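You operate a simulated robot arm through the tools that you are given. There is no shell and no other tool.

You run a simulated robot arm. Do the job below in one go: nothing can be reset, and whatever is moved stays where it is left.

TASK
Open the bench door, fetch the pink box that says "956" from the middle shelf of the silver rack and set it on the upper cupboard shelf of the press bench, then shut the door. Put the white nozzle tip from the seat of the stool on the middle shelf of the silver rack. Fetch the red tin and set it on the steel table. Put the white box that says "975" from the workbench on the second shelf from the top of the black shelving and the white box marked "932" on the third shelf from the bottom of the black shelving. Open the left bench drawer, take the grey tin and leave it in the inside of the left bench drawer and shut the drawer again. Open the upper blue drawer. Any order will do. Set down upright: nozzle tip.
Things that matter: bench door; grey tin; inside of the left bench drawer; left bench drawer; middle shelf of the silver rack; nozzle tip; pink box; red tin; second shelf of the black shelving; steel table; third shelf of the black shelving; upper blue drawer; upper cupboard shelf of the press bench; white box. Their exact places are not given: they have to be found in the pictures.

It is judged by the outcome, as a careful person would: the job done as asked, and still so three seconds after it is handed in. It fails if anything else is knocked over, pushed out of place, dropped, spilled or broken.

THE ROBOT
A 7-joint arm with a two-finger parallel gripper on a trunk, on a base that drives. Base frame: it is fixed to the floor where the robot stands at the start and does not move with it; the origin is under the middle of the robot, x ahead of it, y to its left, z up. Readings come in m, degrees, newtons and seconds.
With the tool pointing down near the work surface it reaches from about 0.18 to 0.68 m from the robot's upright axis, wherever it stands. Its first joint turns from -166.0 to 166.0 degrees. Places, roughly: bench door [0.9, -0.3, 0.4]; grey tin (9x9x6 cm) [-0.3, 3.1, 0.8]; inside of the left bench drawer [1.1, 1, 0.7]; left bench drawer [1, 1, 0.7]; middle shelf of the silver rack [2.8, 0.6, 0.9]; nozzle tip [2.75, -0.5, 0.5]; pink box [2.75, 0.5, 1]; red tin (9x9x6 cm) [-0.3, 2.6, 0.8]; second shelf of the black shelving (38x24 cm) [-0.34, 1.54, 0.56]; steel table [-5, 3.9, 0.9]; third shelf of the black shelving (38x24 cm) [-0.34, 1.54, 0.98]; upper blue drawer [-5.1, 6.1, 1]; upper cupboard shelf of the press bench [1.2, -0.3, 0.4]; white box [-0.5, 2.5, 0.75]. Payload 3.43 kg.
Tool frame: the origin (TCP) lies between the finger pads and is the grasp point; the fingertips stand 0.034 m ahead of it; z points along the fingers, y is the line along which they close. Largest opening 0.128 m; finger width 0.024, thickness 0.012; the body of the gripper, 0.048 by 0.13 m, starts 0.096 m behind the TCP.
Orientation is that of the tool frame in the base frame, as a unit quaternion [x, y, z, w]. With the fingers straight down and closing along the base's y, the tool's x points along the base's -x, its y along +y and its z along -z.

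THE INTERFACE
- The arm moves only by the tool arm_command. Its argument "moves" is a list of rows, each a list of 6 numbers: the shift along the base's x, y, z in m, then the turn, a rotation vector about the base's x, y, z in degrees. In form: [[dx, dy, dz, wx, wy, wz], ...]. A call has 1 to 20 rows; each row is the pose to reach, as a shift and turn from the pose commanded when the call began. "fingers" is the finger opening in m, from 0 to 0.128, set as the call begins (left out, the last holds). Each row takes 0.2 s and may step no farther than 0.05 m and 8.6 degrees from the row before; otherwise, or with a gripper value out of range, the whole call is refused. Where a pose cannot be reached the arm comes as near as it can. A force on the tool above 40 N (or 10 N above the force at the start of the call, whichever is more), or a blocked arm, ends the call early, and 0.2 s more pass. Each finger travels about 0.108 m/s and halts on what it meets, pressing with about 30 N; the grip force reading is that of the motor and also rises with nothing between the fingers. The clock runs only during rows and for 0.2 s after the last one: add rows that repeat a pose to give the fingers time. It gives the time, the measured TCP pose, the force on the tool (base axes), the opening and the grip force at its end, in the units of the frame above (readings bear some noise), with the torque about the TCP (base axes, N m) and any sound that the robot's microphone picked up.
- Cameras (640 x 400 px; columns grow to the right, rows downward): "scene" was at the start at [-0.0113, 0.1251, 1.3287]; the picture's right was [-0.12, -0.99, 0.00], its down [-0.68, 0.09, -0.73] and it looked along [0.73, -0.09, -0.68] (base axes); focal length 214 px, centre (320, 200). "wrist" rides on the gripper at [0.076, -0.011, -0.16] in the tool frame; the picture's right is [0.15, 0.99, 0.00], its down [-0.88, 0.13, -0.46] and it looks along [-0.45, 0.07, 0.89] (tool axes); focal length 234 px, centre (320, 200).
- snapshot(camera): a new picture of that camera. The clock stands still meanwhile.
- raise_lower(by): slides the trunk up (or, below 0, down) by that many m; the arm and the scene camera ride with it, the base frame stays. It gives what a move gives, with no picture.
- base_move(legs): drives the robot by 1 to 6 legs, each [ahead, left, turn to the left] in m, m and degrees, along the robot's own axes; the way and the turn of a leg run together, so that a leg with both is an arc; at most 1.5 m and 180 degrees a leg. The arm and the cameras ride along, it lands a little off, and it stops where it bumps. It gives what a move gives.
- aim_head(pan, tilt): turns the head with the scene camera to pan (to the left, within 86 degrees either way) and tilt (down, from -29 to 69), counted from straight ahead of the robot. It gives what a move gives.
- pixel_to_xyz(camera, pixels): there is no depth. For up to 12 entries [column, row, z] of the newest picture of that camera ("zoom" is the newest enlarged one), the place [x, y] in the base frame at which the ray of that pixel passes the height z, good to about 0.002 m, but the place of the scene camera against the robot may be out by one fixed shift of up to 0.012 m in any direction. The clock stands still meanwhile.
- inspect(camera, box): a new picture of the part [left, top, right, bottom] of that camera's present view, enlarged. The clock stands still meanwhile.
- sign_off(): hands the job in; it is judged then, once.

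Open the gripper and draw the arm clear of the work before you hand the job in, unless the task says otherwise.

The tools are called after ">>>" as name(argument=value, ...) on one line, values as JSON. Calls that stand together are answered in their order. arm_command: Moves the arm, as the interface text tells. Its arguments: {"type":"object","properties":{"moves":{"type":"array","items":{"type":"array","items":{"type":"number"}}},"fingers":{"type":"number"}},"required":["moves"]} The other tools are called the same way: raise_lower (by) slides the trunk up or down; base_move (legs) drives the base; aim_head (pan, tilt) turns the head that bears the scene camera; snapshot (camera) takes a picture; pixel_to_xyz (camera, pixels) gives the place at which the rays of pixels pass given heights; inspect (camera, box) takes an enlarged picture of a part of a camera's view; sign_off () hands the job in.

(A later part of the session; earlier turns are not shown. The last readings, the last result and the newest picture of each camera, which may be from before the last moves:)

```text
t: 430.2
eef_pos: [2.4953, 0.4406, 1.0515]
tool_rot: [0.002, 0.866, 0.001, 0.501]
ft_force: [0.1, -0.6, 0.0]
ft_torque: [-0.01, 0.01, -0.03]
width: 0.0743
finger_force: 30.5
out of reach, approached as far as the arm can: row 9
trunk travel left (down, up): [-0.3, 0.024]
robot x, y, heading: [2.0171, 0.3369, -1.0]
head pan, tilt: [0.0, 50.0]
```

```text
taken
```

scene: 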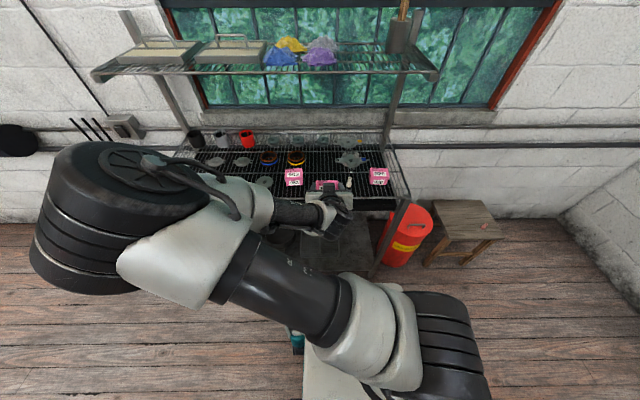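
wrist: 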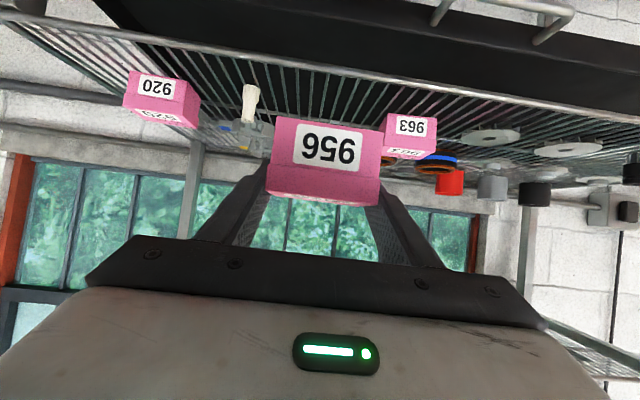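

"956" is held and the tip still stands. I straighten the heading, back 4 cm to clear the rack, and slide left out of the corridor.

>>> base_move(legs=[[-0.04, 0, 1.0], [0, 1.4, 0]])

>>> snapshot(camera="wrist")

```text
t: 444.3
eef_pos: [2.4671, 1.8403, 1.0515]
tool_rot: [0.003, 0.866, 0.0, 0.501]
ft_force: [-0.4, 0.0, 0.2]
ft_torque: [0.0, 0.0, 0.02]
width: 0.074
finger_force: 30.4
trunk travel left (down, up): [-0.3, 0.024]
robot x, y, heading: [1.9875, 1.7297, -0.9]
head pan, tilt: [0.0, 50.0]
```

```text
taken
```

wrist: 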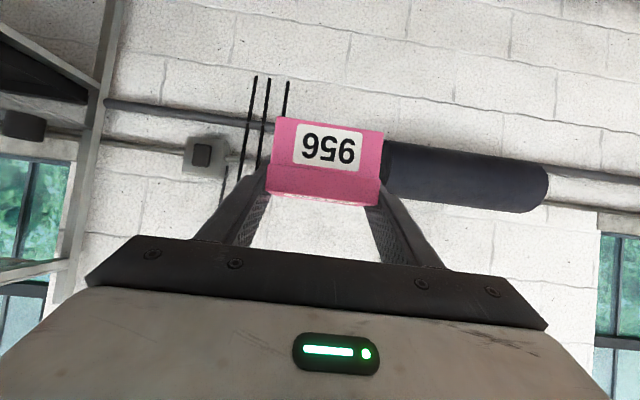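

The box rides well. I move back along the bench's left side, then slide right along its front toward the open cupboard.

>>> base_move(legs=[[0, 0.12, 0.9], [-1.4, 0, 0], [-0.4, 0, 0]])

>>> aim_head(pan=-30, tilt=40)

>>> snapshot(camera="scene")

```text
t: 454.8
eef_pos: [0.6759, 1.9509, 1.0518]
tool_rot: [-0.022, 0.865, 0.015, 0.5]
ft_force: [0.7, -0.1, -0.9]
ft_torque: [0.01, 0.01, 0.03]
width: 0.0743
finger_force: 29.8
trunk travel left (down, up): [-0.3, 0.024]
robot x, y, heading: [0.1993, 1.8171, 2.2]
head pan, tilt: [0.0, 50.0]
```

```text
t: 455.7
eef_pos: [0.6767, 1.951, 1.0529]
tool_rot: [-0.022, 0.865, 0.015, 0.5]
ft_force: [0.0, -0.2, -0.3]
ft_torque: [-0.01, 0.02, 0.0]
width: 0.074
finger_force: 30.0
trunk travel left (down, up): [-0.3, 0.024]
robot x, y, heading: [0.2015, 1.8148, 2.3]
head pan, tilt: [-30.0, 40.0]
```

```text
taken
```

scene: 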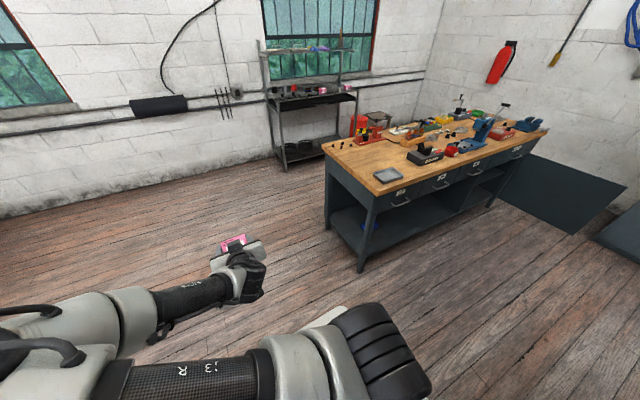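

Heading is off by 2.3 degrees; I correct it and slide right 1.4 m, staying at x ≈ 0.2.

>>> base_move(legs=[[0, 0, -2.3], [0, -1.4, 0]])

>>> aim_head(pan=-35, tilt=50)

>>> snapshot(camera="scene")

```text
t: 469.8
eef_pos: [0.6865, 0.5319, 1.0515]
tool_rot: [-0.01, 0.865, 0.008, 0.501]
ft_force: [-0.5, 0.3, 0.0]
ft_torque: [-0.03, -0.03, 0.0]
width: 0.0743
finger_force: 30.3
trunk travel left (down, up): [-0.3, 0.024]
robot x, y, heading: [0.2119, 0.4091, 0.7]
head pan, tilt: [-30.0, 40.0]
```

```text
t: 470.5
eef_pos: [0.6867, 0.5305, 1.0523]
tool_rot: [-0.01, 0.865, 0.008, 0.501]
ft_force: [-0.2, -1.2, -0.5]
ft_torque: [-0.01, 0.01, 0.0]
width: 0.0745
finger_force: 30.6
trunk travel left (down, up): [-0.3, 0.024]
robot x, y, heading: [0.2097, 0.411, 0.6]
head pan, tilt: [-35.0, 50.0]
```

```text
taken
```

scene: 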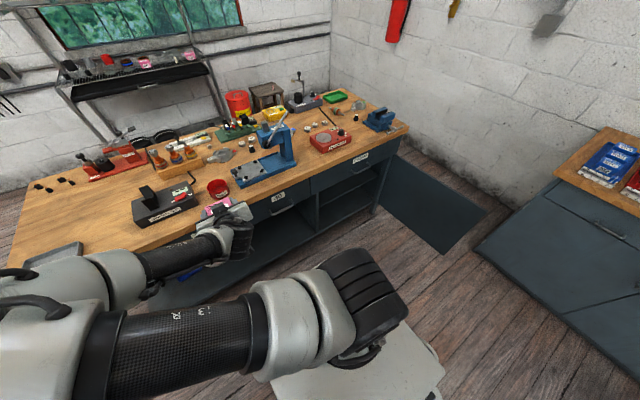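

The door is still fully open. I back 0.15 m, slide right 0.45 m and lower the trunk 0.25 m to face the cupboard.

>>> base_move(legs=[[-0.15, 0, -0.6], [0, -0.47, 0]])

>>> raise_lower(by=-0.25)

>>> aim_head(pan=-15, tilt=45)

>>> snapshot(camera="scene")

>>> snapshot(camera="wrist")

```text
t: 476.6
eef_pos: [0.5368, 0.0432, 1.053]
tool_rot: [-0.005, 0.865, 0.005, 0.501]
ft_force: [-0.3, 0.2, 0.5]
ft_torque: [0.0, -0.04, 0.0]
width: 0.0741
finger_force: 29.9
trunk travel left (down, up): [-0.3, 0.024]
robot x, y, heading: [0.0573, -0.0726, -0.2]
head pan, tilt: [-35.0, 50.0]
```

```text
t: 479.2
eef_pos: [0.5366, 0.0442, 0.8028]
tool_rot: [-0.005, 0.866, 0.004, 0.501]
ft_force: [-0.4, -0.3, 0.0]
ft_torque: [-0.02, 0.02, -0.04]
width: 0.0742
finger_force: 30.2
trunk travel left (down, up): [-0.05, 0.274]
robot x, y, heading: [0.0593, -0.0767, 0.0]
head pan, tilt: [-35.0, 50.0]
```

```text
t: 480.1
eef_pos: [0.5371, 0.0426, 0.8028]
tool_rot: [-0.006, 0.866, 0.006, 0.501]
ft_force: [0.2, 0.5, -0.6]
ft_torque: [0.0, -0.01, -0.01]
width: 0.0742
finger_force: 30.2
trunk travel left (down, up): [-0.05, 0.274]
robot x, y, heading: [0.0564, -0.0705, 0.1]
head pan, tilt: [-15.0, 45.0]
```

```text
taken
```

scene: 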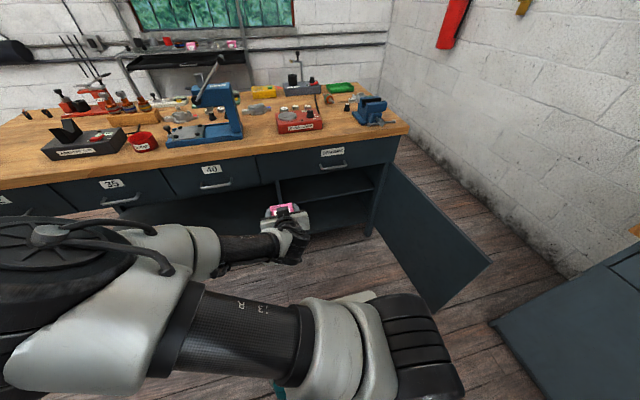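

```text
taken
```

wrist: 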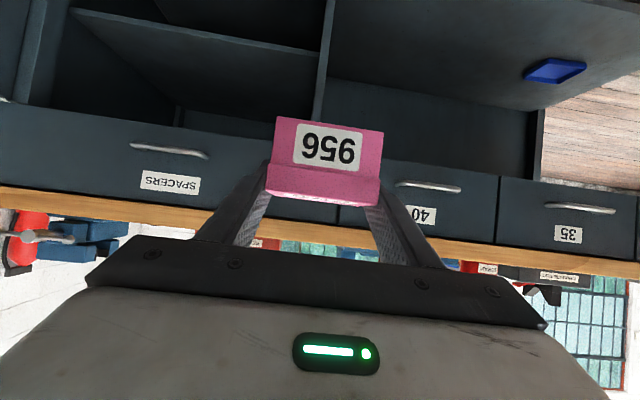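

The cupboard's shelf edge shows from (75, 10) to (320, 50) in the wrist view. I cast it at several heights to find the shelf height (front plane x ≈ 0.88).

>>> pixel_to_xyz(camera="wrist", pixels=[[200, 31, 0.38], [200, 31, 0.4], [200, 31, 0.42], [200, 31, 0.44], [310, 49, 0.4], [310, 49, 0.42], [310, 49, 0.44], [75, 10, 0.42], [327, 100, 0.55], [345, 205, 0.65]])

>>> inspect(camera="scene", box=[250, 130, 410, 230])

```text
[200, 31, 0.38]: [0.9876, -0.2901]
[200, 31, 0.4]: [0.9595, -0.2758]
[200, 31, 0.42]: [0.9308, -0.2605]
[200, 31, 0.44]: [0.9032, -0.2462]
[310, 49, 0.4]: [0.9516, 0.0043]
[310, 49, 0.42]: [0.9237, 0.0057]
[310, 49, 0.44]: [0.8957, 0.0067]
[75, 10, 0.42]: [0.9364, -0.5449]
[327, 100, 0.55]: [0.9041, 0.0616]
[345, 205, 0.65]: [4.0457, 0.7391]
```

```text
4.00 times, centred on (330, 180) of scene
```

zoom: 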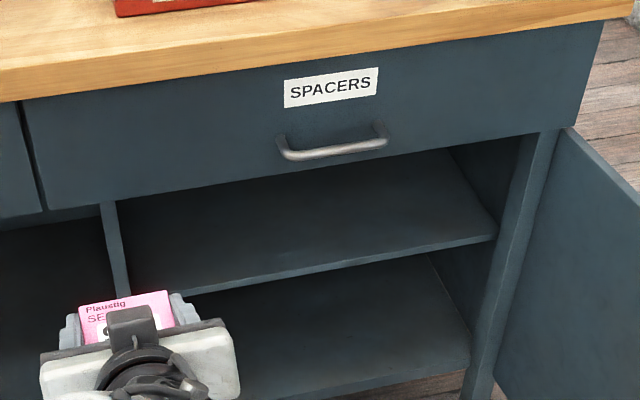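

I intersect with the scene camera: shelf edge points (296, 202.5) and (374, 190).

>>> pixel_to_xyz(camera="scene", pixels=[[296.25, 202.5, 0.4], [296.25, 202.5, 0.42], [296.25, 202.5, 0.44], [335, 196, 0.4], [335, 196, 0.42], [335, 196, 0.44], [374.25, 190, 0.4], [374.25, 190, 0.42], [374.25, 190, 0.44]])

```text
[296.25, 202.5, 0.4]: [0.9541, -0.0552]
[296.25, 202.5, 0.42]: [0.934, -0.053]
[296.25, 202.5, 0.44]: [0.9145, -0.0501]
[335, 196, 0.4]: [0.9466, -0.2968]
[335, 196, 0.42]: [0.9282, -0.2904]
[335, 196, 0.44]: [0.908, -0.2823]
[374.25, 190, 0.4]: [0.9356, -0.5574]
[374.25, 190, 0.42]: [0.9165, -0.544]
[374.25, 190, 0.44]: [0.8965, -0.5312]
```

The shelf's front edge comes out at x ≈ 0.93, z ≈ 0.42. I lower the box to z 0.50 and bring it toward y = -0.15 before driving closer.

>>> arm_command(moves=[[0, -0.02, -0.04, 0, 0, 0], [0, -0.04, -0.08, 0, 0, 0], [0.01, -0.06, -0.12, 0, 0, 0], [0.02, -0.08, -0.16, 0, 0, 0], [0.03, -0.1, -0.2, 0, 0, 0], [0.03, -0.13, -0.23, 0, 0, 0], [0.03, -0.16, -0.26, 0, 0, 0], [0.03, -0.19, -0.29, 0, 0, 0], [0.03, -0.19, -0.3, 0, 0, 0]], fingers=0.0)

>>> snapshot(camera="scene")

>>> snapshot(camera="wrist")

```text
t: 482.1
eef_pos: [0.5899, -0.1514, 0.5903]
tool_rot: [-0.006, 0.866, 0.005, 0.5]
ft_force: [-1.3, 0.6, -0.3]
ft_torque: [0.0, 0.0, -0.02]
width: 0.0741
finger_force: 30.0
out of reach, approached as far as the arm can: row 6, 7, 8, 9
trunk travel left (down, up): [-0.05, 0.274]
robot x, y, heading: [0.0572, -0.0755, 0.3]
head pan, tilt: [-15.0, 45.0]
```

```text
taken
```

scene: 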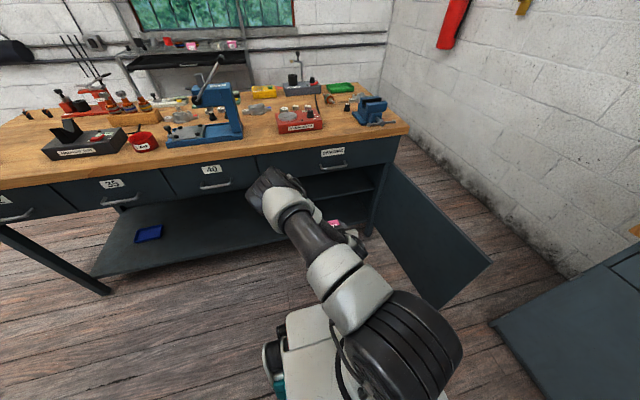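

```text
taken
```

wrist: 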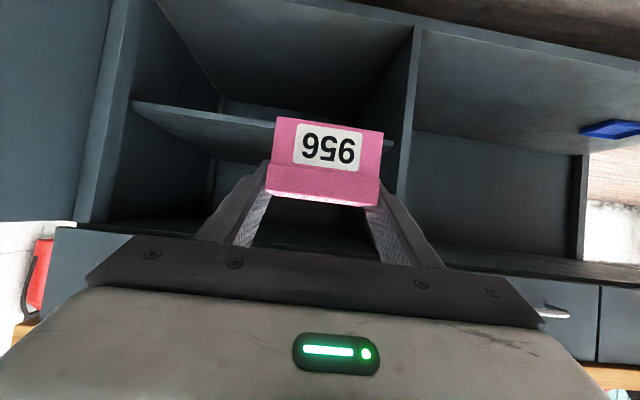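

The arm's low limit here is z 0.59; stretched further it reaches lower. I extend toward x 0.78 while lowering to z 0.50, still in front of the bench, and check the elbow.

>>> arm_command(moves=[[0.035, -0.01, -0.01, 0, 0, 0], [0.07, -0.02, -0.02, 0, 0, 0], [0.105, -0.03, -0.035, 0, 0, 0], [0.14, -0.04, -0.05, 0, 0, 0], [0.165, -0.05, -0.07, 0, 0, 0], [0.18, -0.06, -0.09, 0, 0, 0], [0.18, -0.06, -0.09, 0, 0, 0]], fingers=0.0)

>>> snapshot(camera="scene")

>>> snapshot(camera="wrist")

```text
t: 483.6
eef_pos: [0.7354, -0.1681, 0.581]
tool_rot: [-0.005, 0.866, 0.004, 0.5]
ft_force: [-0.4, 0.7, -1.0]
ft_torque: [0.01, 0.02, -0.01]
width: 0.0743
finger_force: 29.5
out of reach, approached as far as the arm can: row 2, 3, 4, 5, 6, 7
trunk travel left (down, up): [-0.05, 0.274]
robot x, y, heading: [0.0597, -0.0779, 0.1]
head pan, tilt: [-15.0, 45.0]
```

```text
taken
```

scene: 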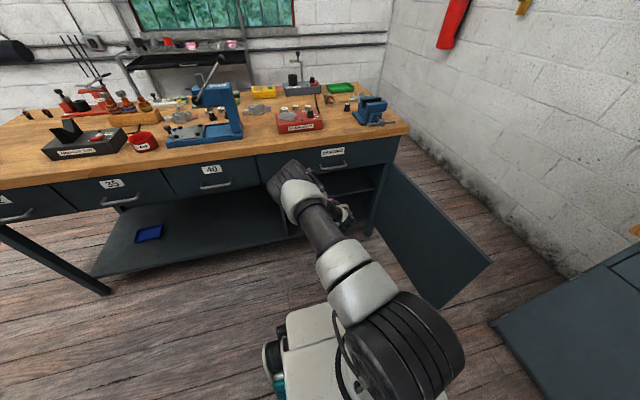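

```text
taken
```

wrist: 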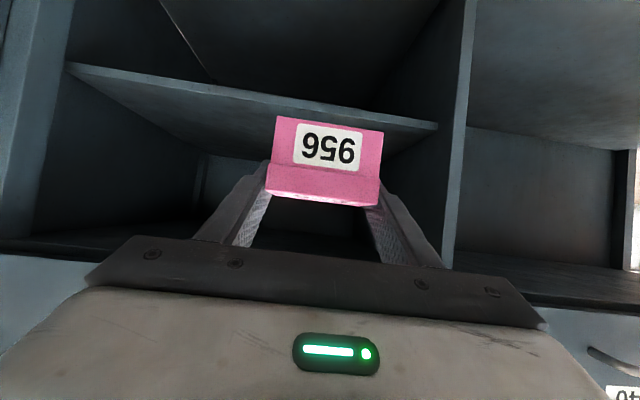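

This elbow-left posture stops at z ≈ 0.58 here. I test whether it reaches lower with the target on the robot's left side (mirroring the earlier right-elbow poses).

>>> arm_command(moves=[[-0.01, 0.04, 0, 0, 0, 0], [-0.02, 0.08, 0, 0, 0, 0], [-0.03, 0.12, 0, 0, 0, 0], [-0.03, 0.16, 0, 0, 0, 0], [-0.03, 0.2, 0, 0, 0, 0], [-0.03, 0.24, 0, 0, 0, 0], [-0.03, 0.28, 0, 0, 0, 0], [-0.03, 0.3, -0.03, 0, 0, 0], [-0.03, 0.3, -0.06, 0, 0, 0], [-0.03, 0.3, -0.09, 0, 0, 0], [-0.03, 0.3, -0.12, 0, 0, 0]], fingers=0.0)

>>> snapshot(camera="scene")

```text
t: 486.1
eef_pos: [0.7116, 0.1151, 0.5796]
tool_rot: [-0.005, 0.866, 0.005, 0.5]
ft_force: [1.0, -0.1, -1.5]
ft_torque: [0.0, 0.01, 0.02]
width: 0.0744
finger_force: 29.8
out of reach, approached as far as the arm can: row 8, 9, 10, 11
trunk travel left (down, up): [-0.05, 0.274]
robot x, y, heading: [0.0603, -0.0706, 0.3]
head pan, tilt: [-15.0, 45.0]
```

```text
taken
```

scene: 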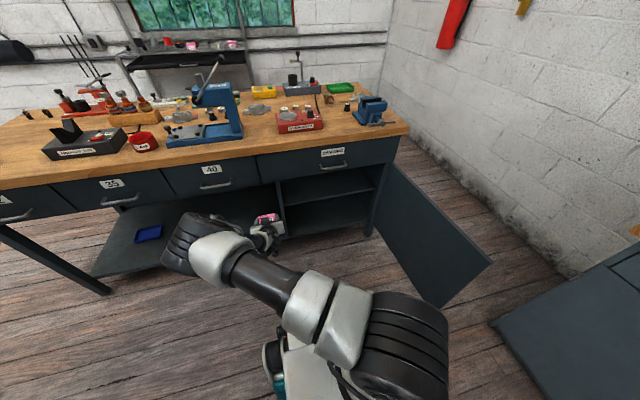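

The limit is the same, so it comes from the elbow-left posture itself. I will turn to face the free aisle (+y), stretch the arm straight and fold it back the other way so the elbow goes right, as it was when I opened the door.

>>> arm_command(moves=[[-0.02, -0.01, 0.04, 0, 0, 0], [-0.04, -0.02, 0.08, 0, 0, 0], [-0.06, -0.03, 0.12, 0, 0, 0], [-0.08, -0.04, 0.16, 0, 0, 0], [-0.1, -0.05, 0.2, 0, 0, 0], [-0.1, -0.05, 0.24, 0, 0, 0]], fingers=0.0)

>>> base_move(legs=[[0, 0, 90]])

>>> aim_head(pan=0, tilt=35)

>>> snapshot(camera="scene")

```text
t: 487.4
eef_pos: [0.6059, 0.0614, 0.8179]
tool_rot: [-0.006, 0.866, 0.005, 0.5]
ft_force: [-0.1, -1.1, -1.7]
ft_torque: [-0.01, 0.0, -0.02]
width: 0.0744
finger_force: 30.5
trunk travel left (down, up): [-0.05, 0.274]
robot x, y, heading: [0.059, -0.0752, -0.1]
head pan, tilt: [-15.0, 45.0]
```

```text
t: 491.7
eef_pos: [-0.0668, 0.4768, 0.8165]
tool_rot: [-0.611, 0.613, 0.355, 0.353]
ft_force: [1.0, -0.5, -0.6]
ft_torque: [0.0, -0.03, 0.02]
width: 0.0743
finger_force: 29.7
trunk travel left (down, up): [-0.05, 0.274]
robot x, y, heading: [0.061, -0.075, 89.5]
head pan, tilt: [-15.0, 45.0]
```

```text
t: 492.5
eef_pos: [-0.0684, 0.4764, 0.8179]
tool_rot: [-0.611, 0.613, 0.355, 0.354]
ft_force: [-0.4, 1.2, -0.1]
ft_torque: [0.02, 0.02, 0.01]
width: 0.0745
finger_force: 29.6
trunk travel left (down, up): [-0.05, 0.274]
robot x, y, heading: [0.0559, -0.0764, 88.8]
head pan, tilt: [0.0, 35.0]
```

```text
taken
```

scene: 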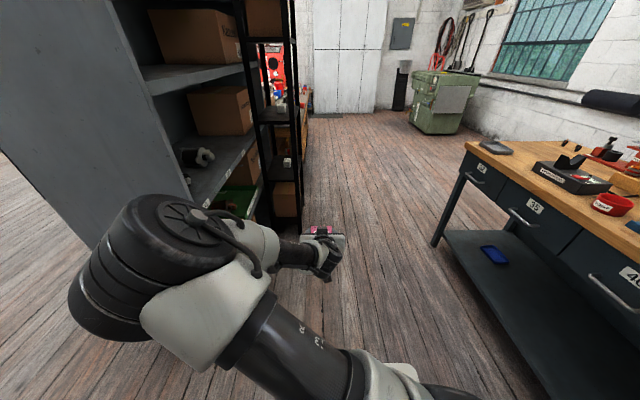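

The elbow is near the grey shelf's panel, so I first shift the base 0.17 m right (toward +x), then stretch the arm forward along the aisle.

>>> base_move(legs=[[0, -0.17, 0.8]])

>>> arm_command(moves=[[0.01, 0.045, 0, 0, 0, 0], [0.02, 0.09, 0, 0, 0, 0], [0.03, 0.13, 0, 0, 0, 0], [0.04, 0.17, 0, 0, 0, 0], [0.05, 0.21, 0, 0, 0, 0], [0.055, 0.25, 0.005, 0, 0, 0], [0.055, 0.29, 0.01, 0, 0, 0], [0.055, 0.33, 0.01, 0, 0, 0], [0.055, 0.37, 0.01, 0, 0, 0], [0.055, 0.39, 0.01, 0, 0, 0]], fingers=0.0)

>>> snapshot(camera="scene")

```text
t: 494.8
eef_pos: [0.095, 0.4741, 0.8178]
tool_rot: [0.614, -0.61, -0.357, -0.351]
ft_force: [0.8, -0.2, -0.3]
ft_torque: [0.0, -0.02, -0.01]
width: 0.0742
finger_force: 30.0
trunk travel left (down, up): [-0.05, 0.274]
robot x, y, heading: [0.231, -0.0757, 90.0]
head pan, tilt: [0.0, 35.0]
```

```text
t: 497.0
eef_pos: [0.1504, 0.8644, 0.8278]
tool_rot: [0.615, -0.608, -0.357, -0.352]
ft_force: [-0.7, -0.8, 0.0]
ft_torque: [-0.02, -0.04, -0.05]
width: 0.0746
finger_force: 30.2
trunk travel left (down, up): [-0.05, 0.274]
robot x, y, heading: [0.2311, -0.0756, 90.1]
head pan, tilt: [0.0, 35.0]
```

```text
taken
```

scene: 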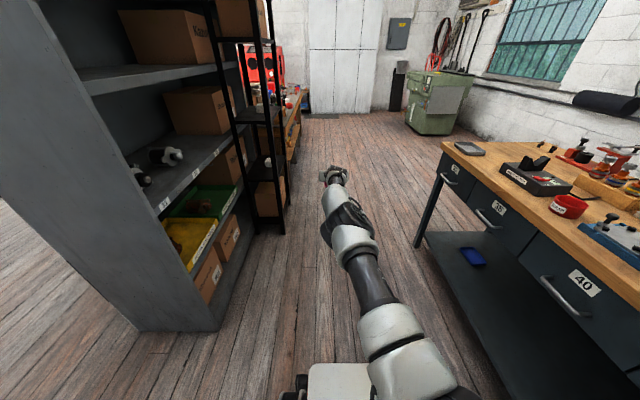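

The arm is nearly straight now. I stretch the last bit to the limit, then fold back while moving the tool to the robot's right (+x).

>>> arm_command(moves=[[0.0, 0.02, 0, 0, 0, 0], [0.0, 0.04, 0, 0, 0, 0], [0.03, 0.045, 0, 0, 0, 0], [0.07, 0.045, 0, 0, 0, 0], [0.11, 0.04, 0, 0, 0, 0], [0.15, 0.03, 0, 0, 0, 0], [0.19, 0.01, 0, 0, 0, 0], [0.21, -0.03, 0, 0, 0, 0], [0.22, -0.07, 0, 0, 0, 0], [0.22, -0.11, 0, 0, 0, 0], [0.22, -0.15, 0, 0, 0, 0], [0.22, -0.19, 0, 0, 0, 0]], fingers=0.0)

>>> snapshot(camera="scene")

```text
t: 499.6
eef_pos: [0.3711, 0.6734, 0.8287]
tool_rot: [0.614, -0.609, -0.357, -0.352]
ft_force: [-0.6, 0.1, -0.7]
ft_torque: [0.02, -0.02, -0.03]
width: 0.0744
finger_force: 29.7
out of reach, approached as far as the arm can: row 1, 2, 3, 4, 5, 6, 7, 8
trunk travel left (down, up): [-0.05, 0.274]
robot x, y, heading: [0.2302, -0.0759, 89.9]
head pan, tilt: [0.0, 35.0]
```

```text
taken
```

scene: 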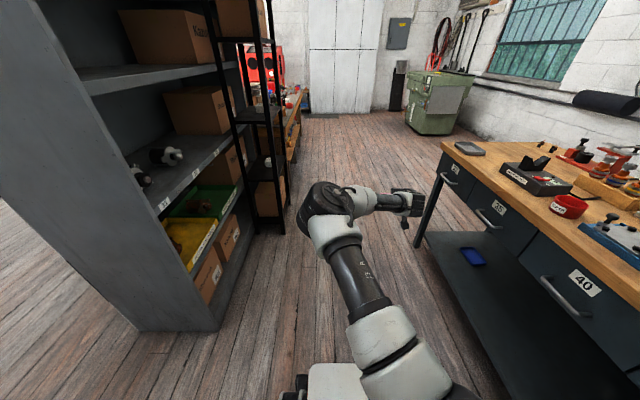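

The elbow stayed left. Earlier it swung over when the hand was pulled in close and high, so I try that: retract toward the robot's right front, high, with the tool more vertical.

>>> arm_command(moves=[[0.0, -0.03, 0.02, -5, 0, 0], [0.01, -0.06, 0.04, -10, 0, 0], [0.02, -0.09, 0.06, -15, 0, 0], [0.03, -0.12, 0.08, -20, 0, 0], [0.04, -0.15, 0.1, -25, 0, 0], [0.05, -0.18, 0.12, -30, 0, 0], [0.06, -0.21, 0.14, -35, 0, 0], [0.07, -0.24, 0.16, -40, 0, 0], [0.08, -0.27, 0.18, -45, 0, 0], [0.09, -0.3, 0.2, -50, 0, 0], [0.1, -0.33, 0.22, -55, 0, 0], [0.1, -0.35, 0.24, -60, 0, 0], [0.1, -0.35, 0.24, -60, 0, 0]], fingers=0.0)

>>> snapshot(camera="scene")

```text
t: 502.4
eef_pos: [0.4709, 0.3215, 1.0684]
tool_rot: [0.708, -0.707, -0.003, 0.004]
ft_force: [-0.9, 0.7, -0.6]
ft_torque: [0.04, 0.01, 0.01]
width: 0.0743
finger_force: 30.5
trunk travel left (down, up): [-0.05, 0.274]
robot x, y, heading: [0.2279, -0.0766, 89.9]
head pan, tilt: [0.0, 35.0]
```

```text
taken
```

scene: 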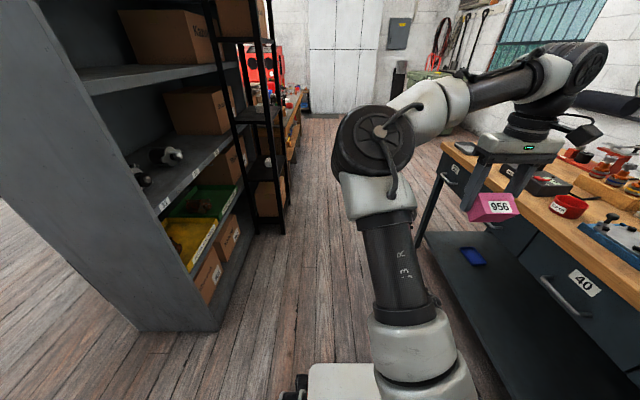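

I now move the hand across to the robot's left front at close range to make the elbow swing over.

>>> arm_command(moves=[[-0.04, 0, 0, 0, 0, 0], [-0.08, 0, 0, 0, 0, 0], [-0.12, -0.005, 0, 0, 0, 0], [-0.16, -0.01, 0, 0, 0, 0], [-0.2, -0.015, 0, 0, 0, 0], [-0.24, -0.02, 0, 0, 0, 0], [-0.28, -0.025, 0, 0, 0, 0], [-0.32, -0.03, 0, 0, 0, 0], [-0.36, -0.035, 0, 0, 0, 0], [-0.4, -0.04, 0, 0, 0, 0]], fingers=0.0)

>>> snapshot(camera="scene")

```text
t: 504.6
eef_pos: [0.0708, 0.2846, 1.068]
tool_rot: [0.708, -0.707, -0.006, 0.004]
ft_force: [0.7, 0.1, -1.3]
ft_torque: [-0.03, 0.01, 0.04]
width: 0.0745
finger_force: 30.2
trunk travel left (down, up): [-0.05, 0.274]
robot x, y, heading: [0.2309, -0.0728, 89.9]
head pan, tilt: [0.0, 35.0]
```

```text
taken
```

scene: 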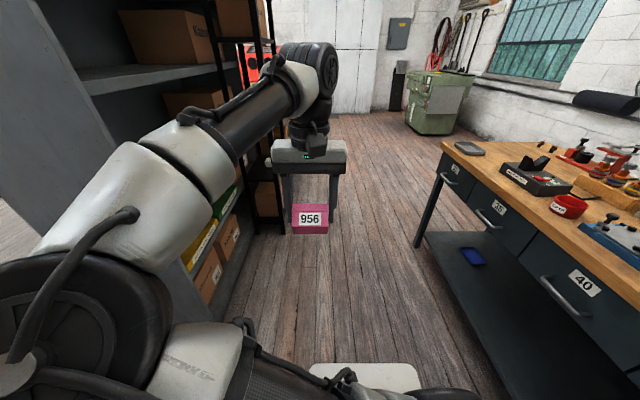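

Still left. I replicate the earlier motion that flipped it: go to about 0.605 m ahead at z 0.63 with a 45-degree tilt, then retreat up and back the same way.

>>> arm_command(moves=[[0.008, 0.022, -0.04, 4, 0, 0], [0.016, 0.045, -0.08, 8, 0, 0], [0.025, 0.067, -0.12, 12, 0, 0], [0.033, 0.09, -0.16, 16, 0, 0], [0.041, 0.112, -0.2, 20, 0, 0], [0.049, 0.135, -0.24, 24, 0, 0], [0.057, 0.157, -0.28, 28, 0, 0], [0.065, 0.18, -0.32, 32, 0, 0], [0.074, 0.202, -0.36, 37, 0, 0], [0.082, 0.225, -0.4, 41, 0, 0], [0.09, 0.247, -0.437, 45, 0, 0], [0.09, 0.247, -0.437, 45, 0, 0]], fingers=0.0)

>>> arm_command(moves=[[0, 0, 0.02, 0, 0, 0], [0, 0, 0.05, 0, 0, 0], [0, -0.02, 0.09, 0, 0, 0], [0, -0.05, 0.13, 0, 0, 0], [0, -0.08, 0.17, 0, 0, 0], [0, -0.11, 0.21, 0, 0, 0], [0, -0.14, 0.24, 0, 0, 0]], fingers=0.0)

>>> snapshot(camera="scene")

```text
t: 507.2
eef_pos: [0.1602, 0.5303, 0.6322]
tool_rot: [0.655, -0.65, -0.275, -0.268]
ft_force: [0.6, -0.5, -0.6]
ft_torque: [-0.02, 0.03, -0.01]
width: 0.0745
finger_force: 30.1
trunk travel left (down, up): [-0.05, 0.274]
robot x, y, heading: [0.2269, -0.0774, 89.6]
head pan, tilt: [0.0, 35.0]
```

```text
t: 508.8
eef_pos: [0.1596, 0.3903, 0.8712]
tool_rot: [0.656, -0.651, -0.273, -0.268]
ft_force: [0.3, -0.1, -1.0]
ft_torque: [0.01, 0.0, 0.02]
width: 0.0739
finger_force: 29.6
trunk travel left (down, up): [-0.05, 0.274]
robot x, y, heading: [0.225, -0.0769, 90.1]
head pan, tilt: [0.0, 35.0]
```

```text
taken
```

scene: 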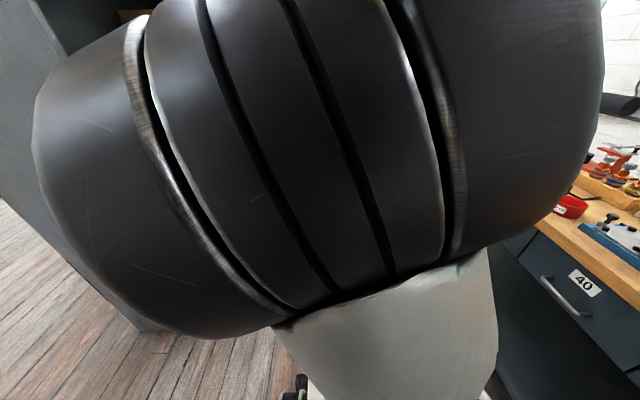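

The elbow has come up over the top, right in front of the camera. From here I extend again a little to the robot's right and look where the elbow ends up.

>>> arm_command(moves=[[0.03, 0, 0, 0, 0, 0], [0.06, 0, 0, 0, 0, 0], [0.09, 0.01, -0.01, 0, 0, 0], [0.12, 0.03, -0.03, 0, 0, 0], [0.13, 0.05, -0.07, 0, 0, 0], [0.13, 0.07, -0.11, 0, 0, 0], [0.13, 0.09, -0.15, 0, 0, 0], [0.13, 0.11, -0.19, 0, 0, 0], [0.13, 0.13, -0.22, 0, 0, 0]], fingers=0.0)

>>> snapshot(camera="scene")

```text
t: 510.8
eef_pos: [0.2902, 0.5217, 0.6492]
tool_rot: [0.656, -0.651, -0.274, -0.268]
ft_force: [0.1, -0.5, -0.2]
ft_torque: [-0.02, 0.01, -0.01]
width: 0.074
finger_force: 29.7
trunk travel left (down, up): [-0.05, 0.274]
robot x, y, heading: [0.2286, -0.0774, 89.8]
head pan, tilt: [0.0, 35.0]
```

```text
taken
```

scene: 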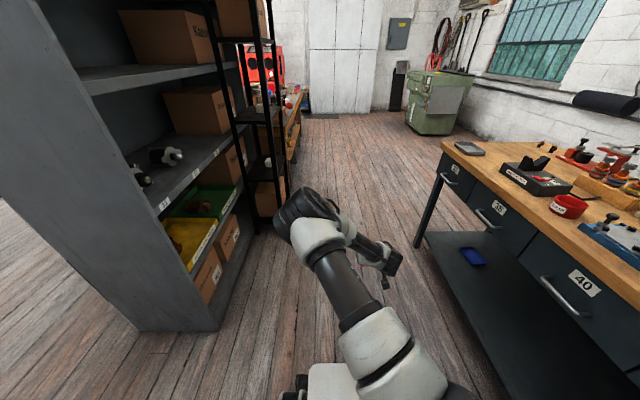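

Moving right puts the elbow left again, so from the elbow-over-the-top state I must extend on the robot's left. I go back to that state and extend with the hand about 0.1 m left of centre.

>>> arm_command(moves=[[0, -0.02, 0.03, 0, 0, 0], [0, -0.04, 0.07, 0, 0, 0], [0, -0.06, 0.11, 0, 0, 0], [0, -0.08, 0.15, 0, 0, 0], [-0.01, -0.1, 0.19, 0, 0, 0], [-0.04, -0.12, 0.21, 0, 0, 0], [-0.07, -0.13, 0.22, 0, 0, 0], [-0.1, -0.13, 0.22, 0, 0, 0], [-0.13, -0.13, 0.22, 0, 0, 0], [-0.15, -0.13, 0.22, 0, 0, 0], [-0.17, -0.13, 0.22, 0, 0, 0]], fingers=0.0)

>>> snapshot(camera="scene")

```text
t: 513.2
eef_pos: [0.1196, 0.3905, 0.8703]
tool_rot: [0.655, -0.651, -0.274, -0.268]
ft_force: [-0.2, 0.3, -0.4]
ft_torque: [-0.01, 0.0, 0.02]
width: 0.0742
finger_force: 30.0
trunk travel left (down, up): [-0.05, 0.274]
robot x, y, heading: [0.2291, -0.0774, 89.7]
head pan, tilt: [0.0, 35.0]
```

```text
taken
```

scene: 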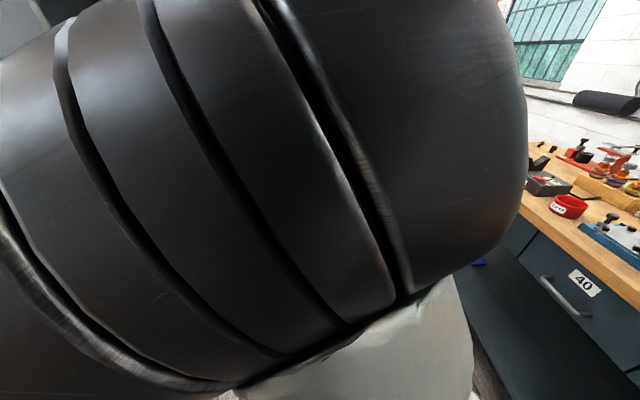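

I test how low this posture can go with the 45-degree tilt, which puts the wrist higher for the same hand height: extend on the left and lower toward z 0.46, with the trunk at its lowest.

>>> raise_lower(by=-0.05)

>>> arm_command(moves=[[0.01, 0.03, -0.03, 0, 0, 0], [0.01, 0.06, -0.06, 0, 0, 0], [0.01, 0.09, -0.09, 0, 0, 0], [0.01, 0.12, -0.12, 0, 0, 0], [0.01, 0.15, -0.15, 0, 0, 0], [0.01, 0.18, -0.18, 0, 0, 0], [0.01, 0.2, -0.22, 0, 0, 0], [0.01, 0.21, -0.26, 0, 0, 0], [0.01, 0.21, -0.3, 0, 0, 0], [0.01, 0.21, -0.34, 0, 0, 0], [0.01, 0.21, -0.37, 0, 0, 0]], fingers=0.0)

>>> snapshot(camera="scene")

```text
t: 514.1
eef_pos: [0.1216, 0.3916, 0.8202]
tool_rot: [0.656, -0.65, -0.275, -0.268]
ft_force: [0.1, -0.5, -1.0]
ft_torque: [0.0, -0.02, -0.01]
width: 0.0744
finger_force: 29.9
trunk travel left (down, up): [0.0, 0.324]
robot x, y, heading: [0.2301, -0.0726, 90.0]
head pan, tilt: [0.0, 35.0]
```

```text
t: 516.5
eef_pos: [0.1341, 0.5986, 0.4823]
tool_rot: [0.655, -0.651, -0.275, -0.268]
ft_force: [-0.5, -0.5, -0.7]
ft_torque: [0.06, -0.02, -0.01]
width: 0.0744
finger_force: 29.6
out of reach, approached as far as the arm can: row 10, 11
trunk travel left (down, up): [0.0, 0.324]
robot x, y, heading: [0.2307, -0.0766, 89.7]
head pan, tilt: [0.0, 35.0]
```

```text
taken
```

scene: 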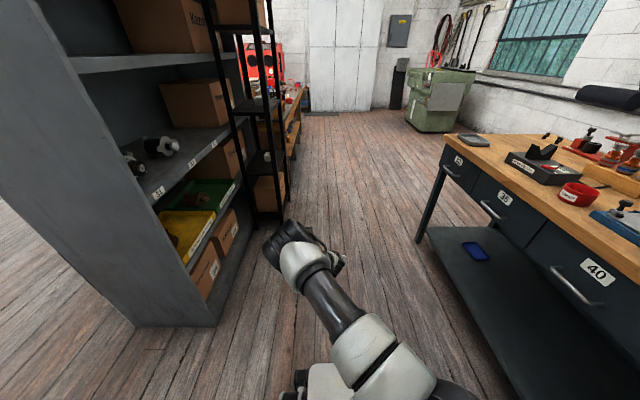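

The reachable height improves as the elbow swings toward the top (it was near the top when I opened the door). Moving the hand further left helps that, so I test a pose about 30 degrees to the robot's left, lowering as far as it goes.

>>> arm_command(moves=[[-0.03, -0.005, 0.02, 0, 0, 0], [-0.07, -0.015, 0.03, 0, 0, 0], [-0.11, -0.03, 0.03, 0, 0, 0], [-0.15, -0.045, 0.03, 0, 0, 0], [-0.19, -0.06, 0.03, 0, 0, 0], [-0.22, -0.08, 0.02, 0, 0, 0], [-0.25, -0.1, 0.0, 0, 0, 0], [-0.25, -0.1, -0.02, 0, 0, 0], [-0.25, -0.1, -0.04, 0, 0, 0]], fingers=0.0)

>>> snapshot(camera="scene")

```text
t: 518.5
eef_pos: [-0.1142, 0.4948, 0.4899]
tool_rot: [0.656, -0.651, -0.274, -0.268]
ft_force: [1.2, 0.0, -1.0]
ft_torque: [0.0, 0.0, -0.02]
width: 0.0743
finger_force: 30.0
out of reach, approached as far as the arm can: row 7, 8, 9
trunk travel left (down, up): [0.0, 0.324]
robot x, y, heading: [0.2265, -0.0773, 89.9]
head pan, tilt: [0.0, 35.0]
```

```text
taken
```

scene: 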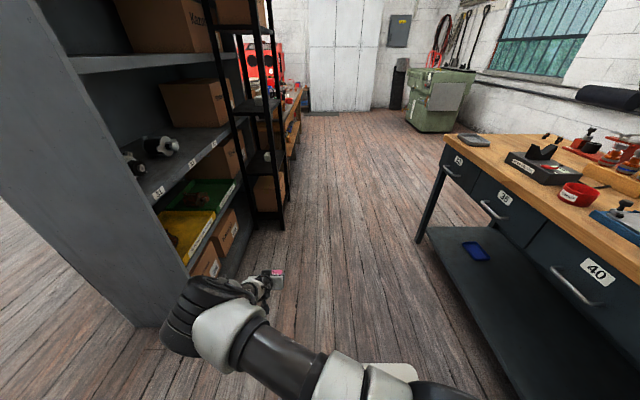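

No gain there, so I need to swing the elbow properly by moving the hand around a wide loop on the robot's right, which needs open floor. I raise the hand, centre it and drive up the aisle to about (0.65, 2.4).

>>> arm_command(moves=[[0.03, 0.01, 0.03, 0, 0, 0], [0.06, 0.02, 0.06, 0, 0, 0], [0.1, 0.03, 0.09, 0, 0, 0], [0.14, 0.04, 0.12, 0, 0, 0], [0.18, 0.05, 0.15, 0, 0, 0], [0.22, 0.06, 0.18, 0, 0, 0], [0.26, 0.06, 0.2, 0, 0, 0], [0.29, 0.06, 0.22, 0, 0, 0]], fingers=0.0)

>>> base_move(legs=[[1.3, -0.05, 0], [1.1, -0.2, 0], [0, -0.2, 0]])

>>> snapshot(camera="scene")

```text
refused: row 3 steps farther than a row can; nothing moved
```

```text
t: 532.6
eef_pos: [0.3575, 2.9266, 0.4901]
tool_rot: [-0.653, 0.654, 0.273, 0.268]
ft_force: [0.5, -0.3, -0.7]
ft_torque: [0.0, 0.04, 0.03]
width: 0.0744
finger_force: 30.3
trunk travel left (down, up): [0.0, 0.324]
robot x, y, heading: [0.6969, 2.3553, 89.1]
head pan, tilt: [0.0, 35.0]
```

```text
taken
```

scene: 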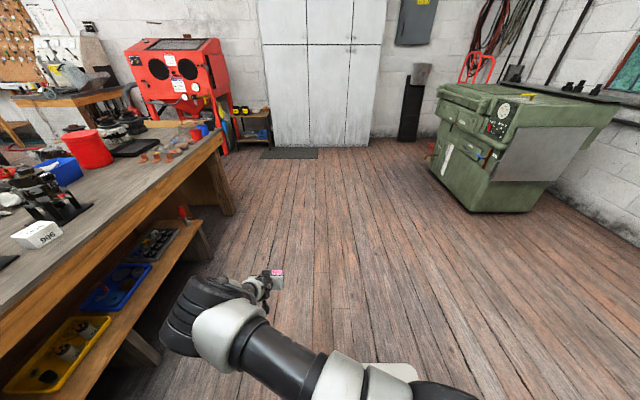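

The arm row was refused (5.1 cm step) and the base drove with the arm out to the left; nothing was touched. I'm now on open floor, so I sweep the hand low from left to right front as the first part of the loop.

>>> arm_command(moves=[[0.04, -0.006, 0.015, 0, 0, -1.7], [0.08, 0.014, 0.03, 0, 0, -3.4], [0.121, 0.03, 0.045, 0, 0, -5.1], [0.163, 0.044, 0.055, 0, 0, -6.8], [0.206, 0.055, 0.065, 0, 0, -8.5], [0.25, 0.063, 0.075, 0, 0, -10.2], [0.294, 0.067, 0.085, 0, 0, -11.9], [0.339, 0.069, 0.095, 0, 0, -13.6], [0.384, 0.067, 0.1, 0, 0, -15.3], [0.428, 0.063, 0.1, 0, 0, -17], [0.472, 0.055, 0.1, 0, 0, -18.7], [0.515, 0.044, 0.1, 0, 0, -20.4], [0.558, 0.03, 0.1, 0, 0, -22.2], [0.6, 0.014, 0.1, 0, 0, -24]], fingers=0.0)

```text
t: 535.6
eef_pos: [0.9591, 2.9398, 0.5906]
tool_rot: [-0.502, 0.775, 0.212, 0.321]
ft_force: [-0.4, -0.1, 0.2]
ft_torque: [-0.05, 0.02, 0.03]
width: 0.0745
finger_force: 30.7
trunk travel left (down, up): [0.0, 0.324]
robot x, y, heading: [0.697, 2.3514, 89.4]
head pan, tilt: [0.0, 35.0]
```

The first part went smoothly. I continue sweeping low to about 80 degrees right.

>>> arm_command(moves=[[0.04, -0.02, 0, 0, 0, -4], [0.079, -0.042, 0, 0, 0, -8], [0.116, -0.067, 0, 0, 0, -12], [0.151, -0.095, 0, 0, 0, -16], [0.185, -0.125, 0, 0, 0, -20], [0.216, -0.157, 0, 0, 0, -24], [0.244, -0.191, 0, 0, 0, -28], [0.271, -0.227, 0, 0, 0, -32], [0.294, -0.265, 0, 0, 0, -36], [0.315, -0.304, 0, 0, 0, -40], [0.333, -0.345, 0, 0, 0, -44], [0.349, -0.387, 0, 0, 0, -48], [0.361, -0.43, 0, 0, 0, -52], [0.37, -0.474, 0, 0, 0, -56]], fingers=0.0)

>>> aim_head(pan=-50, tilt=45)

>>> snapshot(camera="scene")

```text
t: 538.6
eef_pos: [1.095, 2.5806, 0.6884]
tool_rot: [-0.079, 0.92, 0.035, 0.382]
ft_force: [0.1, 0.3, -0.4]
ft_torque: [0.0, -0.02, 0.0]
width: 0.0745
finger_force: 29.9
out of reach, approached as far as the arm can: row 2, 3, 4, 5, 6, 7, 8, 9, 10, 11, 12, 13, 14
trunk travel left (down, up): [0.0, 0.324]
robot x, y, heading: [0.696, 2.3534, 89.4]
head pan, tilt: [0.0, 35.0]
```

```text
t: 539.8
eef_pos: [1.0956, 2.582, 0.6888]
tool_rot: [-0.08, 0.92, 0.036, 0.382]
ft_force: [-0.4, 0.5, -1.5]
ft_torque: [0.03, 0.0, -0.01]
width: 0.074
finger_force: 29.4
trunk travel left (down, up): [0.0, 0.324]
robot x, y, heading: [0.6975, 2.3503, 89.2]
head pan, tilt: [-50.0, 45.0]
```

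```text
taken
```

scene: 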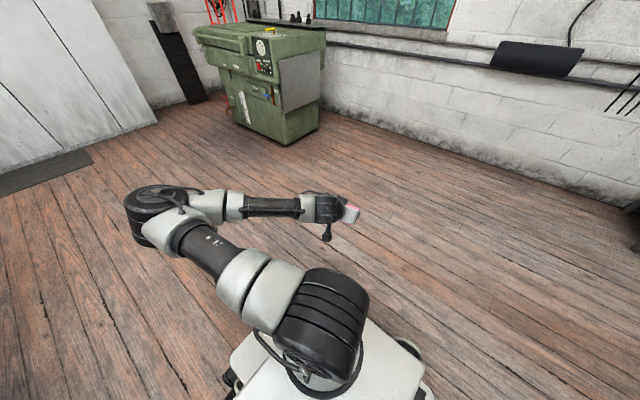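

The low right side is limited, but the hand is now well to the right. I raise it there, then sweep back to the front at height to close the loop.

>>> arm_command(moves=[[0, 0, 0.04, 0, 0, 0], [0, 0, 0.08, 0, 0, 0], [0, 0, 0.12, 0, 0, 0], [0, 0, 0.16, 0, 0, 0], [0.01, 0, 0.2, 0, 0, 0], [0.02, 0, 0.24, 0, 0, 0], [0.03, 0, 0.28, 0, 0, 0], [0.04, 0, 0.32, 0, 0, 0], [0.05, 0, 0.36, 0, 0, 0], [0.06, 0, 0.4, 0, 0, 0]], fingers=0.0)

>>> snapshot(camera="scene")

```text
t: 542.0
eef_pos: [1.1533, 2.5877, 1.0931]
tool_rot: [-0.081, 0.92, 0.037, 0.382]
ft_force: [-0.1, 0.5, -0.2]
ft_torque: [0.0, 0.02, 0.01]
width: 0.0745
finger_force: 29.6
trunk travel left (down, up): [0.0, 0.324]
robot x, y, heading: [0.6985, 2.3528, 89.6]
head pan, tilt: [-50.0, 45.0]
```

```text
taken
```

scene: 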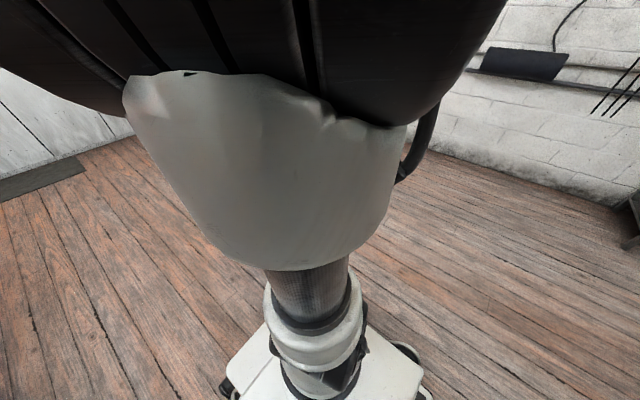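

The upper arm is now vertical with the elbow on top. I sweep the hand at this height from the right across the front to the left, which moves the elbow's plane over.

>>> arm_command(moves=[[-0.024, 0.038, 0, 0, 0, 5.25], [-0.046, 0.07, 0, 0, 0, 10.5], [-0.07, 0.1, 0, 0, 0, 15.75], [-0.097, 0.128, 0, 0, 0, 21], [-0.125, 0.154, 0, 0, 0, 26.25], [-0.156, 0.178, 0, 0, 0, 31.5], [-0.188, 0.2, 0, 0, 0, 36.75], [-0.222, 0.219, 0, 0, 0, 42], [-0.257, 0.235, 0, 0, 0, 47.25], [-0.293, 0.249, 0, 0, 0, 52.5], [-0.33, 0.26, 0, 0, 0, 57.75], [-0.368, 0.268, 0, 0, 0, 63], [-0.407, 0.273, 0, 0, 0, 68.25], [-0.445, 0.275, 0, 0, 0, 73.5], [-0.484, 0.274, 0, 0, 0, 78.75], [-0.522, 0.271, 0, 0, 0, 84], [-0.561, 0.264, 0, 0, 0, 89.25], [-0.598, 0.255, 0, 0, 0, 94.5], [-0.635, 0.242, 0, 0, 0, 99.75], [-0.671, 0.227, 0, 0, 0, 105]], fingers=0.0)

>>> aim_head(pan=0, tilt=45)

>>> snapshot(camera="scene")

```text
t: 546.2
eef_pos: [0.4855, 2.8131, 1.0881]
tool_rot: [0.78, -0.496, -0.324, -0.2]
ft_force: [-0.6, -0.4, -0.7]
ft_torque: [0.0, 0.02, 0.03]
width: 0.0744
finger_force: 30.0
trunk travel left (down, up): [0.0, 0.324]
robot x, y, heading: [0.6938, 2.3551, 89.2]
head pan, tilt: [-50.0, 45.0]
```

```text
t: 547.4
eef_pos: [0.4853, 2.8134, 1.0873]
tool_rot: [0.779, -0.498, -0.323, -0.201]
ft_force: [0.7, -1.0, 0.5]
ft_torque: [-0.01, 0.0, -0.03]
width: 0.0741
finger_force: 29.8
trunk travel left (down, up): [0.0, 0.324]
robot x, y, heading: [0.6975, 2.3535, 89.3]
head pan, tilt: [0.0, 45.0]
```

```text
taken
```

scene: 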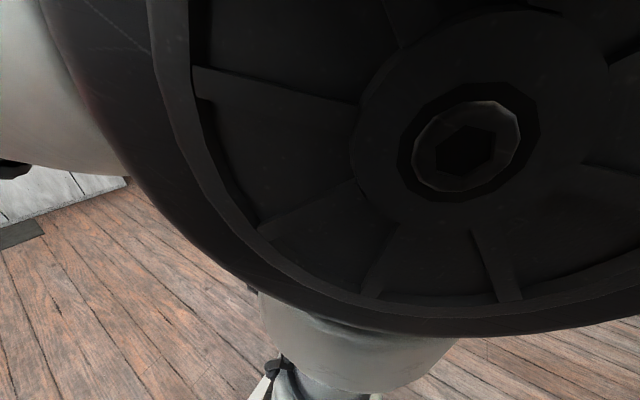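

The hand is now on the left with the elbow to its right. I extend and lower on this side, then look at the elbow.

>>> arm_command(moves=[[-0.005, 0.01, -0.04, 0, 0, 0], [-0.01, 0.02, -0.08, 0, 0, 0], [-0.015, 0.03, -0.12, 0, 0, 0], [-0.02, 0.04, -0.16, 0, 0, 0], [-0.025, 0.05, -0.2, 0, 0, 0], [-0.03, 0.06, -0.24, 0, 0, 0], [-0.035, 0.07, -0.28, 0, 0, 0], [-0.04, 0.08, -0.32, 0, 0, 0], [-0.045, 0.09, -0.36, 0, 0, 0], [-0.05, 0.1, -0.4, 0, 0, 0], [-0.055, 0.11, -0.44, 0, 0, 0], [-0.06, 0.12, -0.48, 0, 0, 0]], fingers=0.0)

>>> snapshot(camera="scene")

```text
t: 550.0
eef_pos: [0.4264, 2.9323, 0.6079]
tool_rot: [0.778, -0.497, -0.325, -0.205]
ft_force: [-0.1, -0.2, -0.7]
ft_torque: [-0.03, -0.01, -0.04]
width: 0.0743
finger_force: 29.3
trunk travel left (down, up): [0.0, 0.324]
robot x, y, heading: [0.6987, 2.3562, 89.4]
head pan, tilt: [0.0, 45.0]
```

```text
taken
```

scene: 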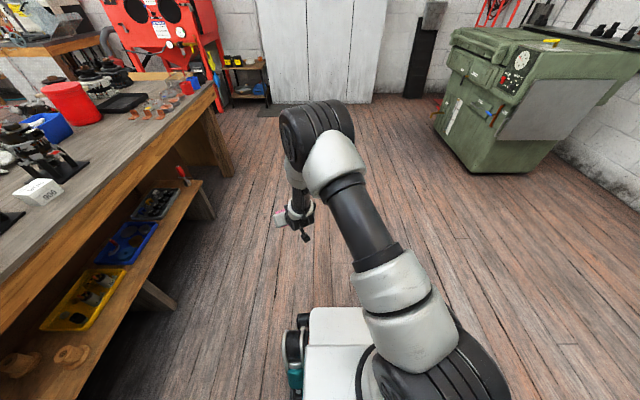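

The elbow is now above and slightly right of the hand, as wanted. I test how low it goes here.

>>> arm_command(moves=[[0, 0.01, -0.04, 0, 0, 0], [0, 0.02, -0.08, 0, 0, 0], [0, 0.03, -0.12, 0, 0, 0], [0, 0.03, -0.15, 0, 0, 0], [0, 0.03, -0.17, 0, 0, 0], [0, 0.03, -0.19, 0, 0, 0]], fingers=0.0)

>>> snapshot(camera="scene")

```text
t: 551.4
eef_pos: [0.4261, 2.9633, 0.4204]
tool_rot: [0.778, -0.497, -0.325, -0.204]
ft_force: [-0.5, -0.2, -0.3]
ft_torque: [-0.01, 0.0, -0.01]
width: 0.0744
finger_force: 30.4
trunk travel left (down, up): [0.0, 0.324]
robot x, y, heading: [0.6971, 2.3523, 89.1]
head pan, tilt: [0.0, 45.0]
```

```text
taken
```

scene: 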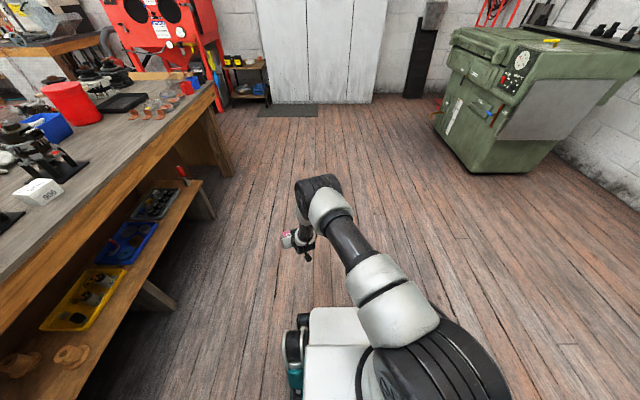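

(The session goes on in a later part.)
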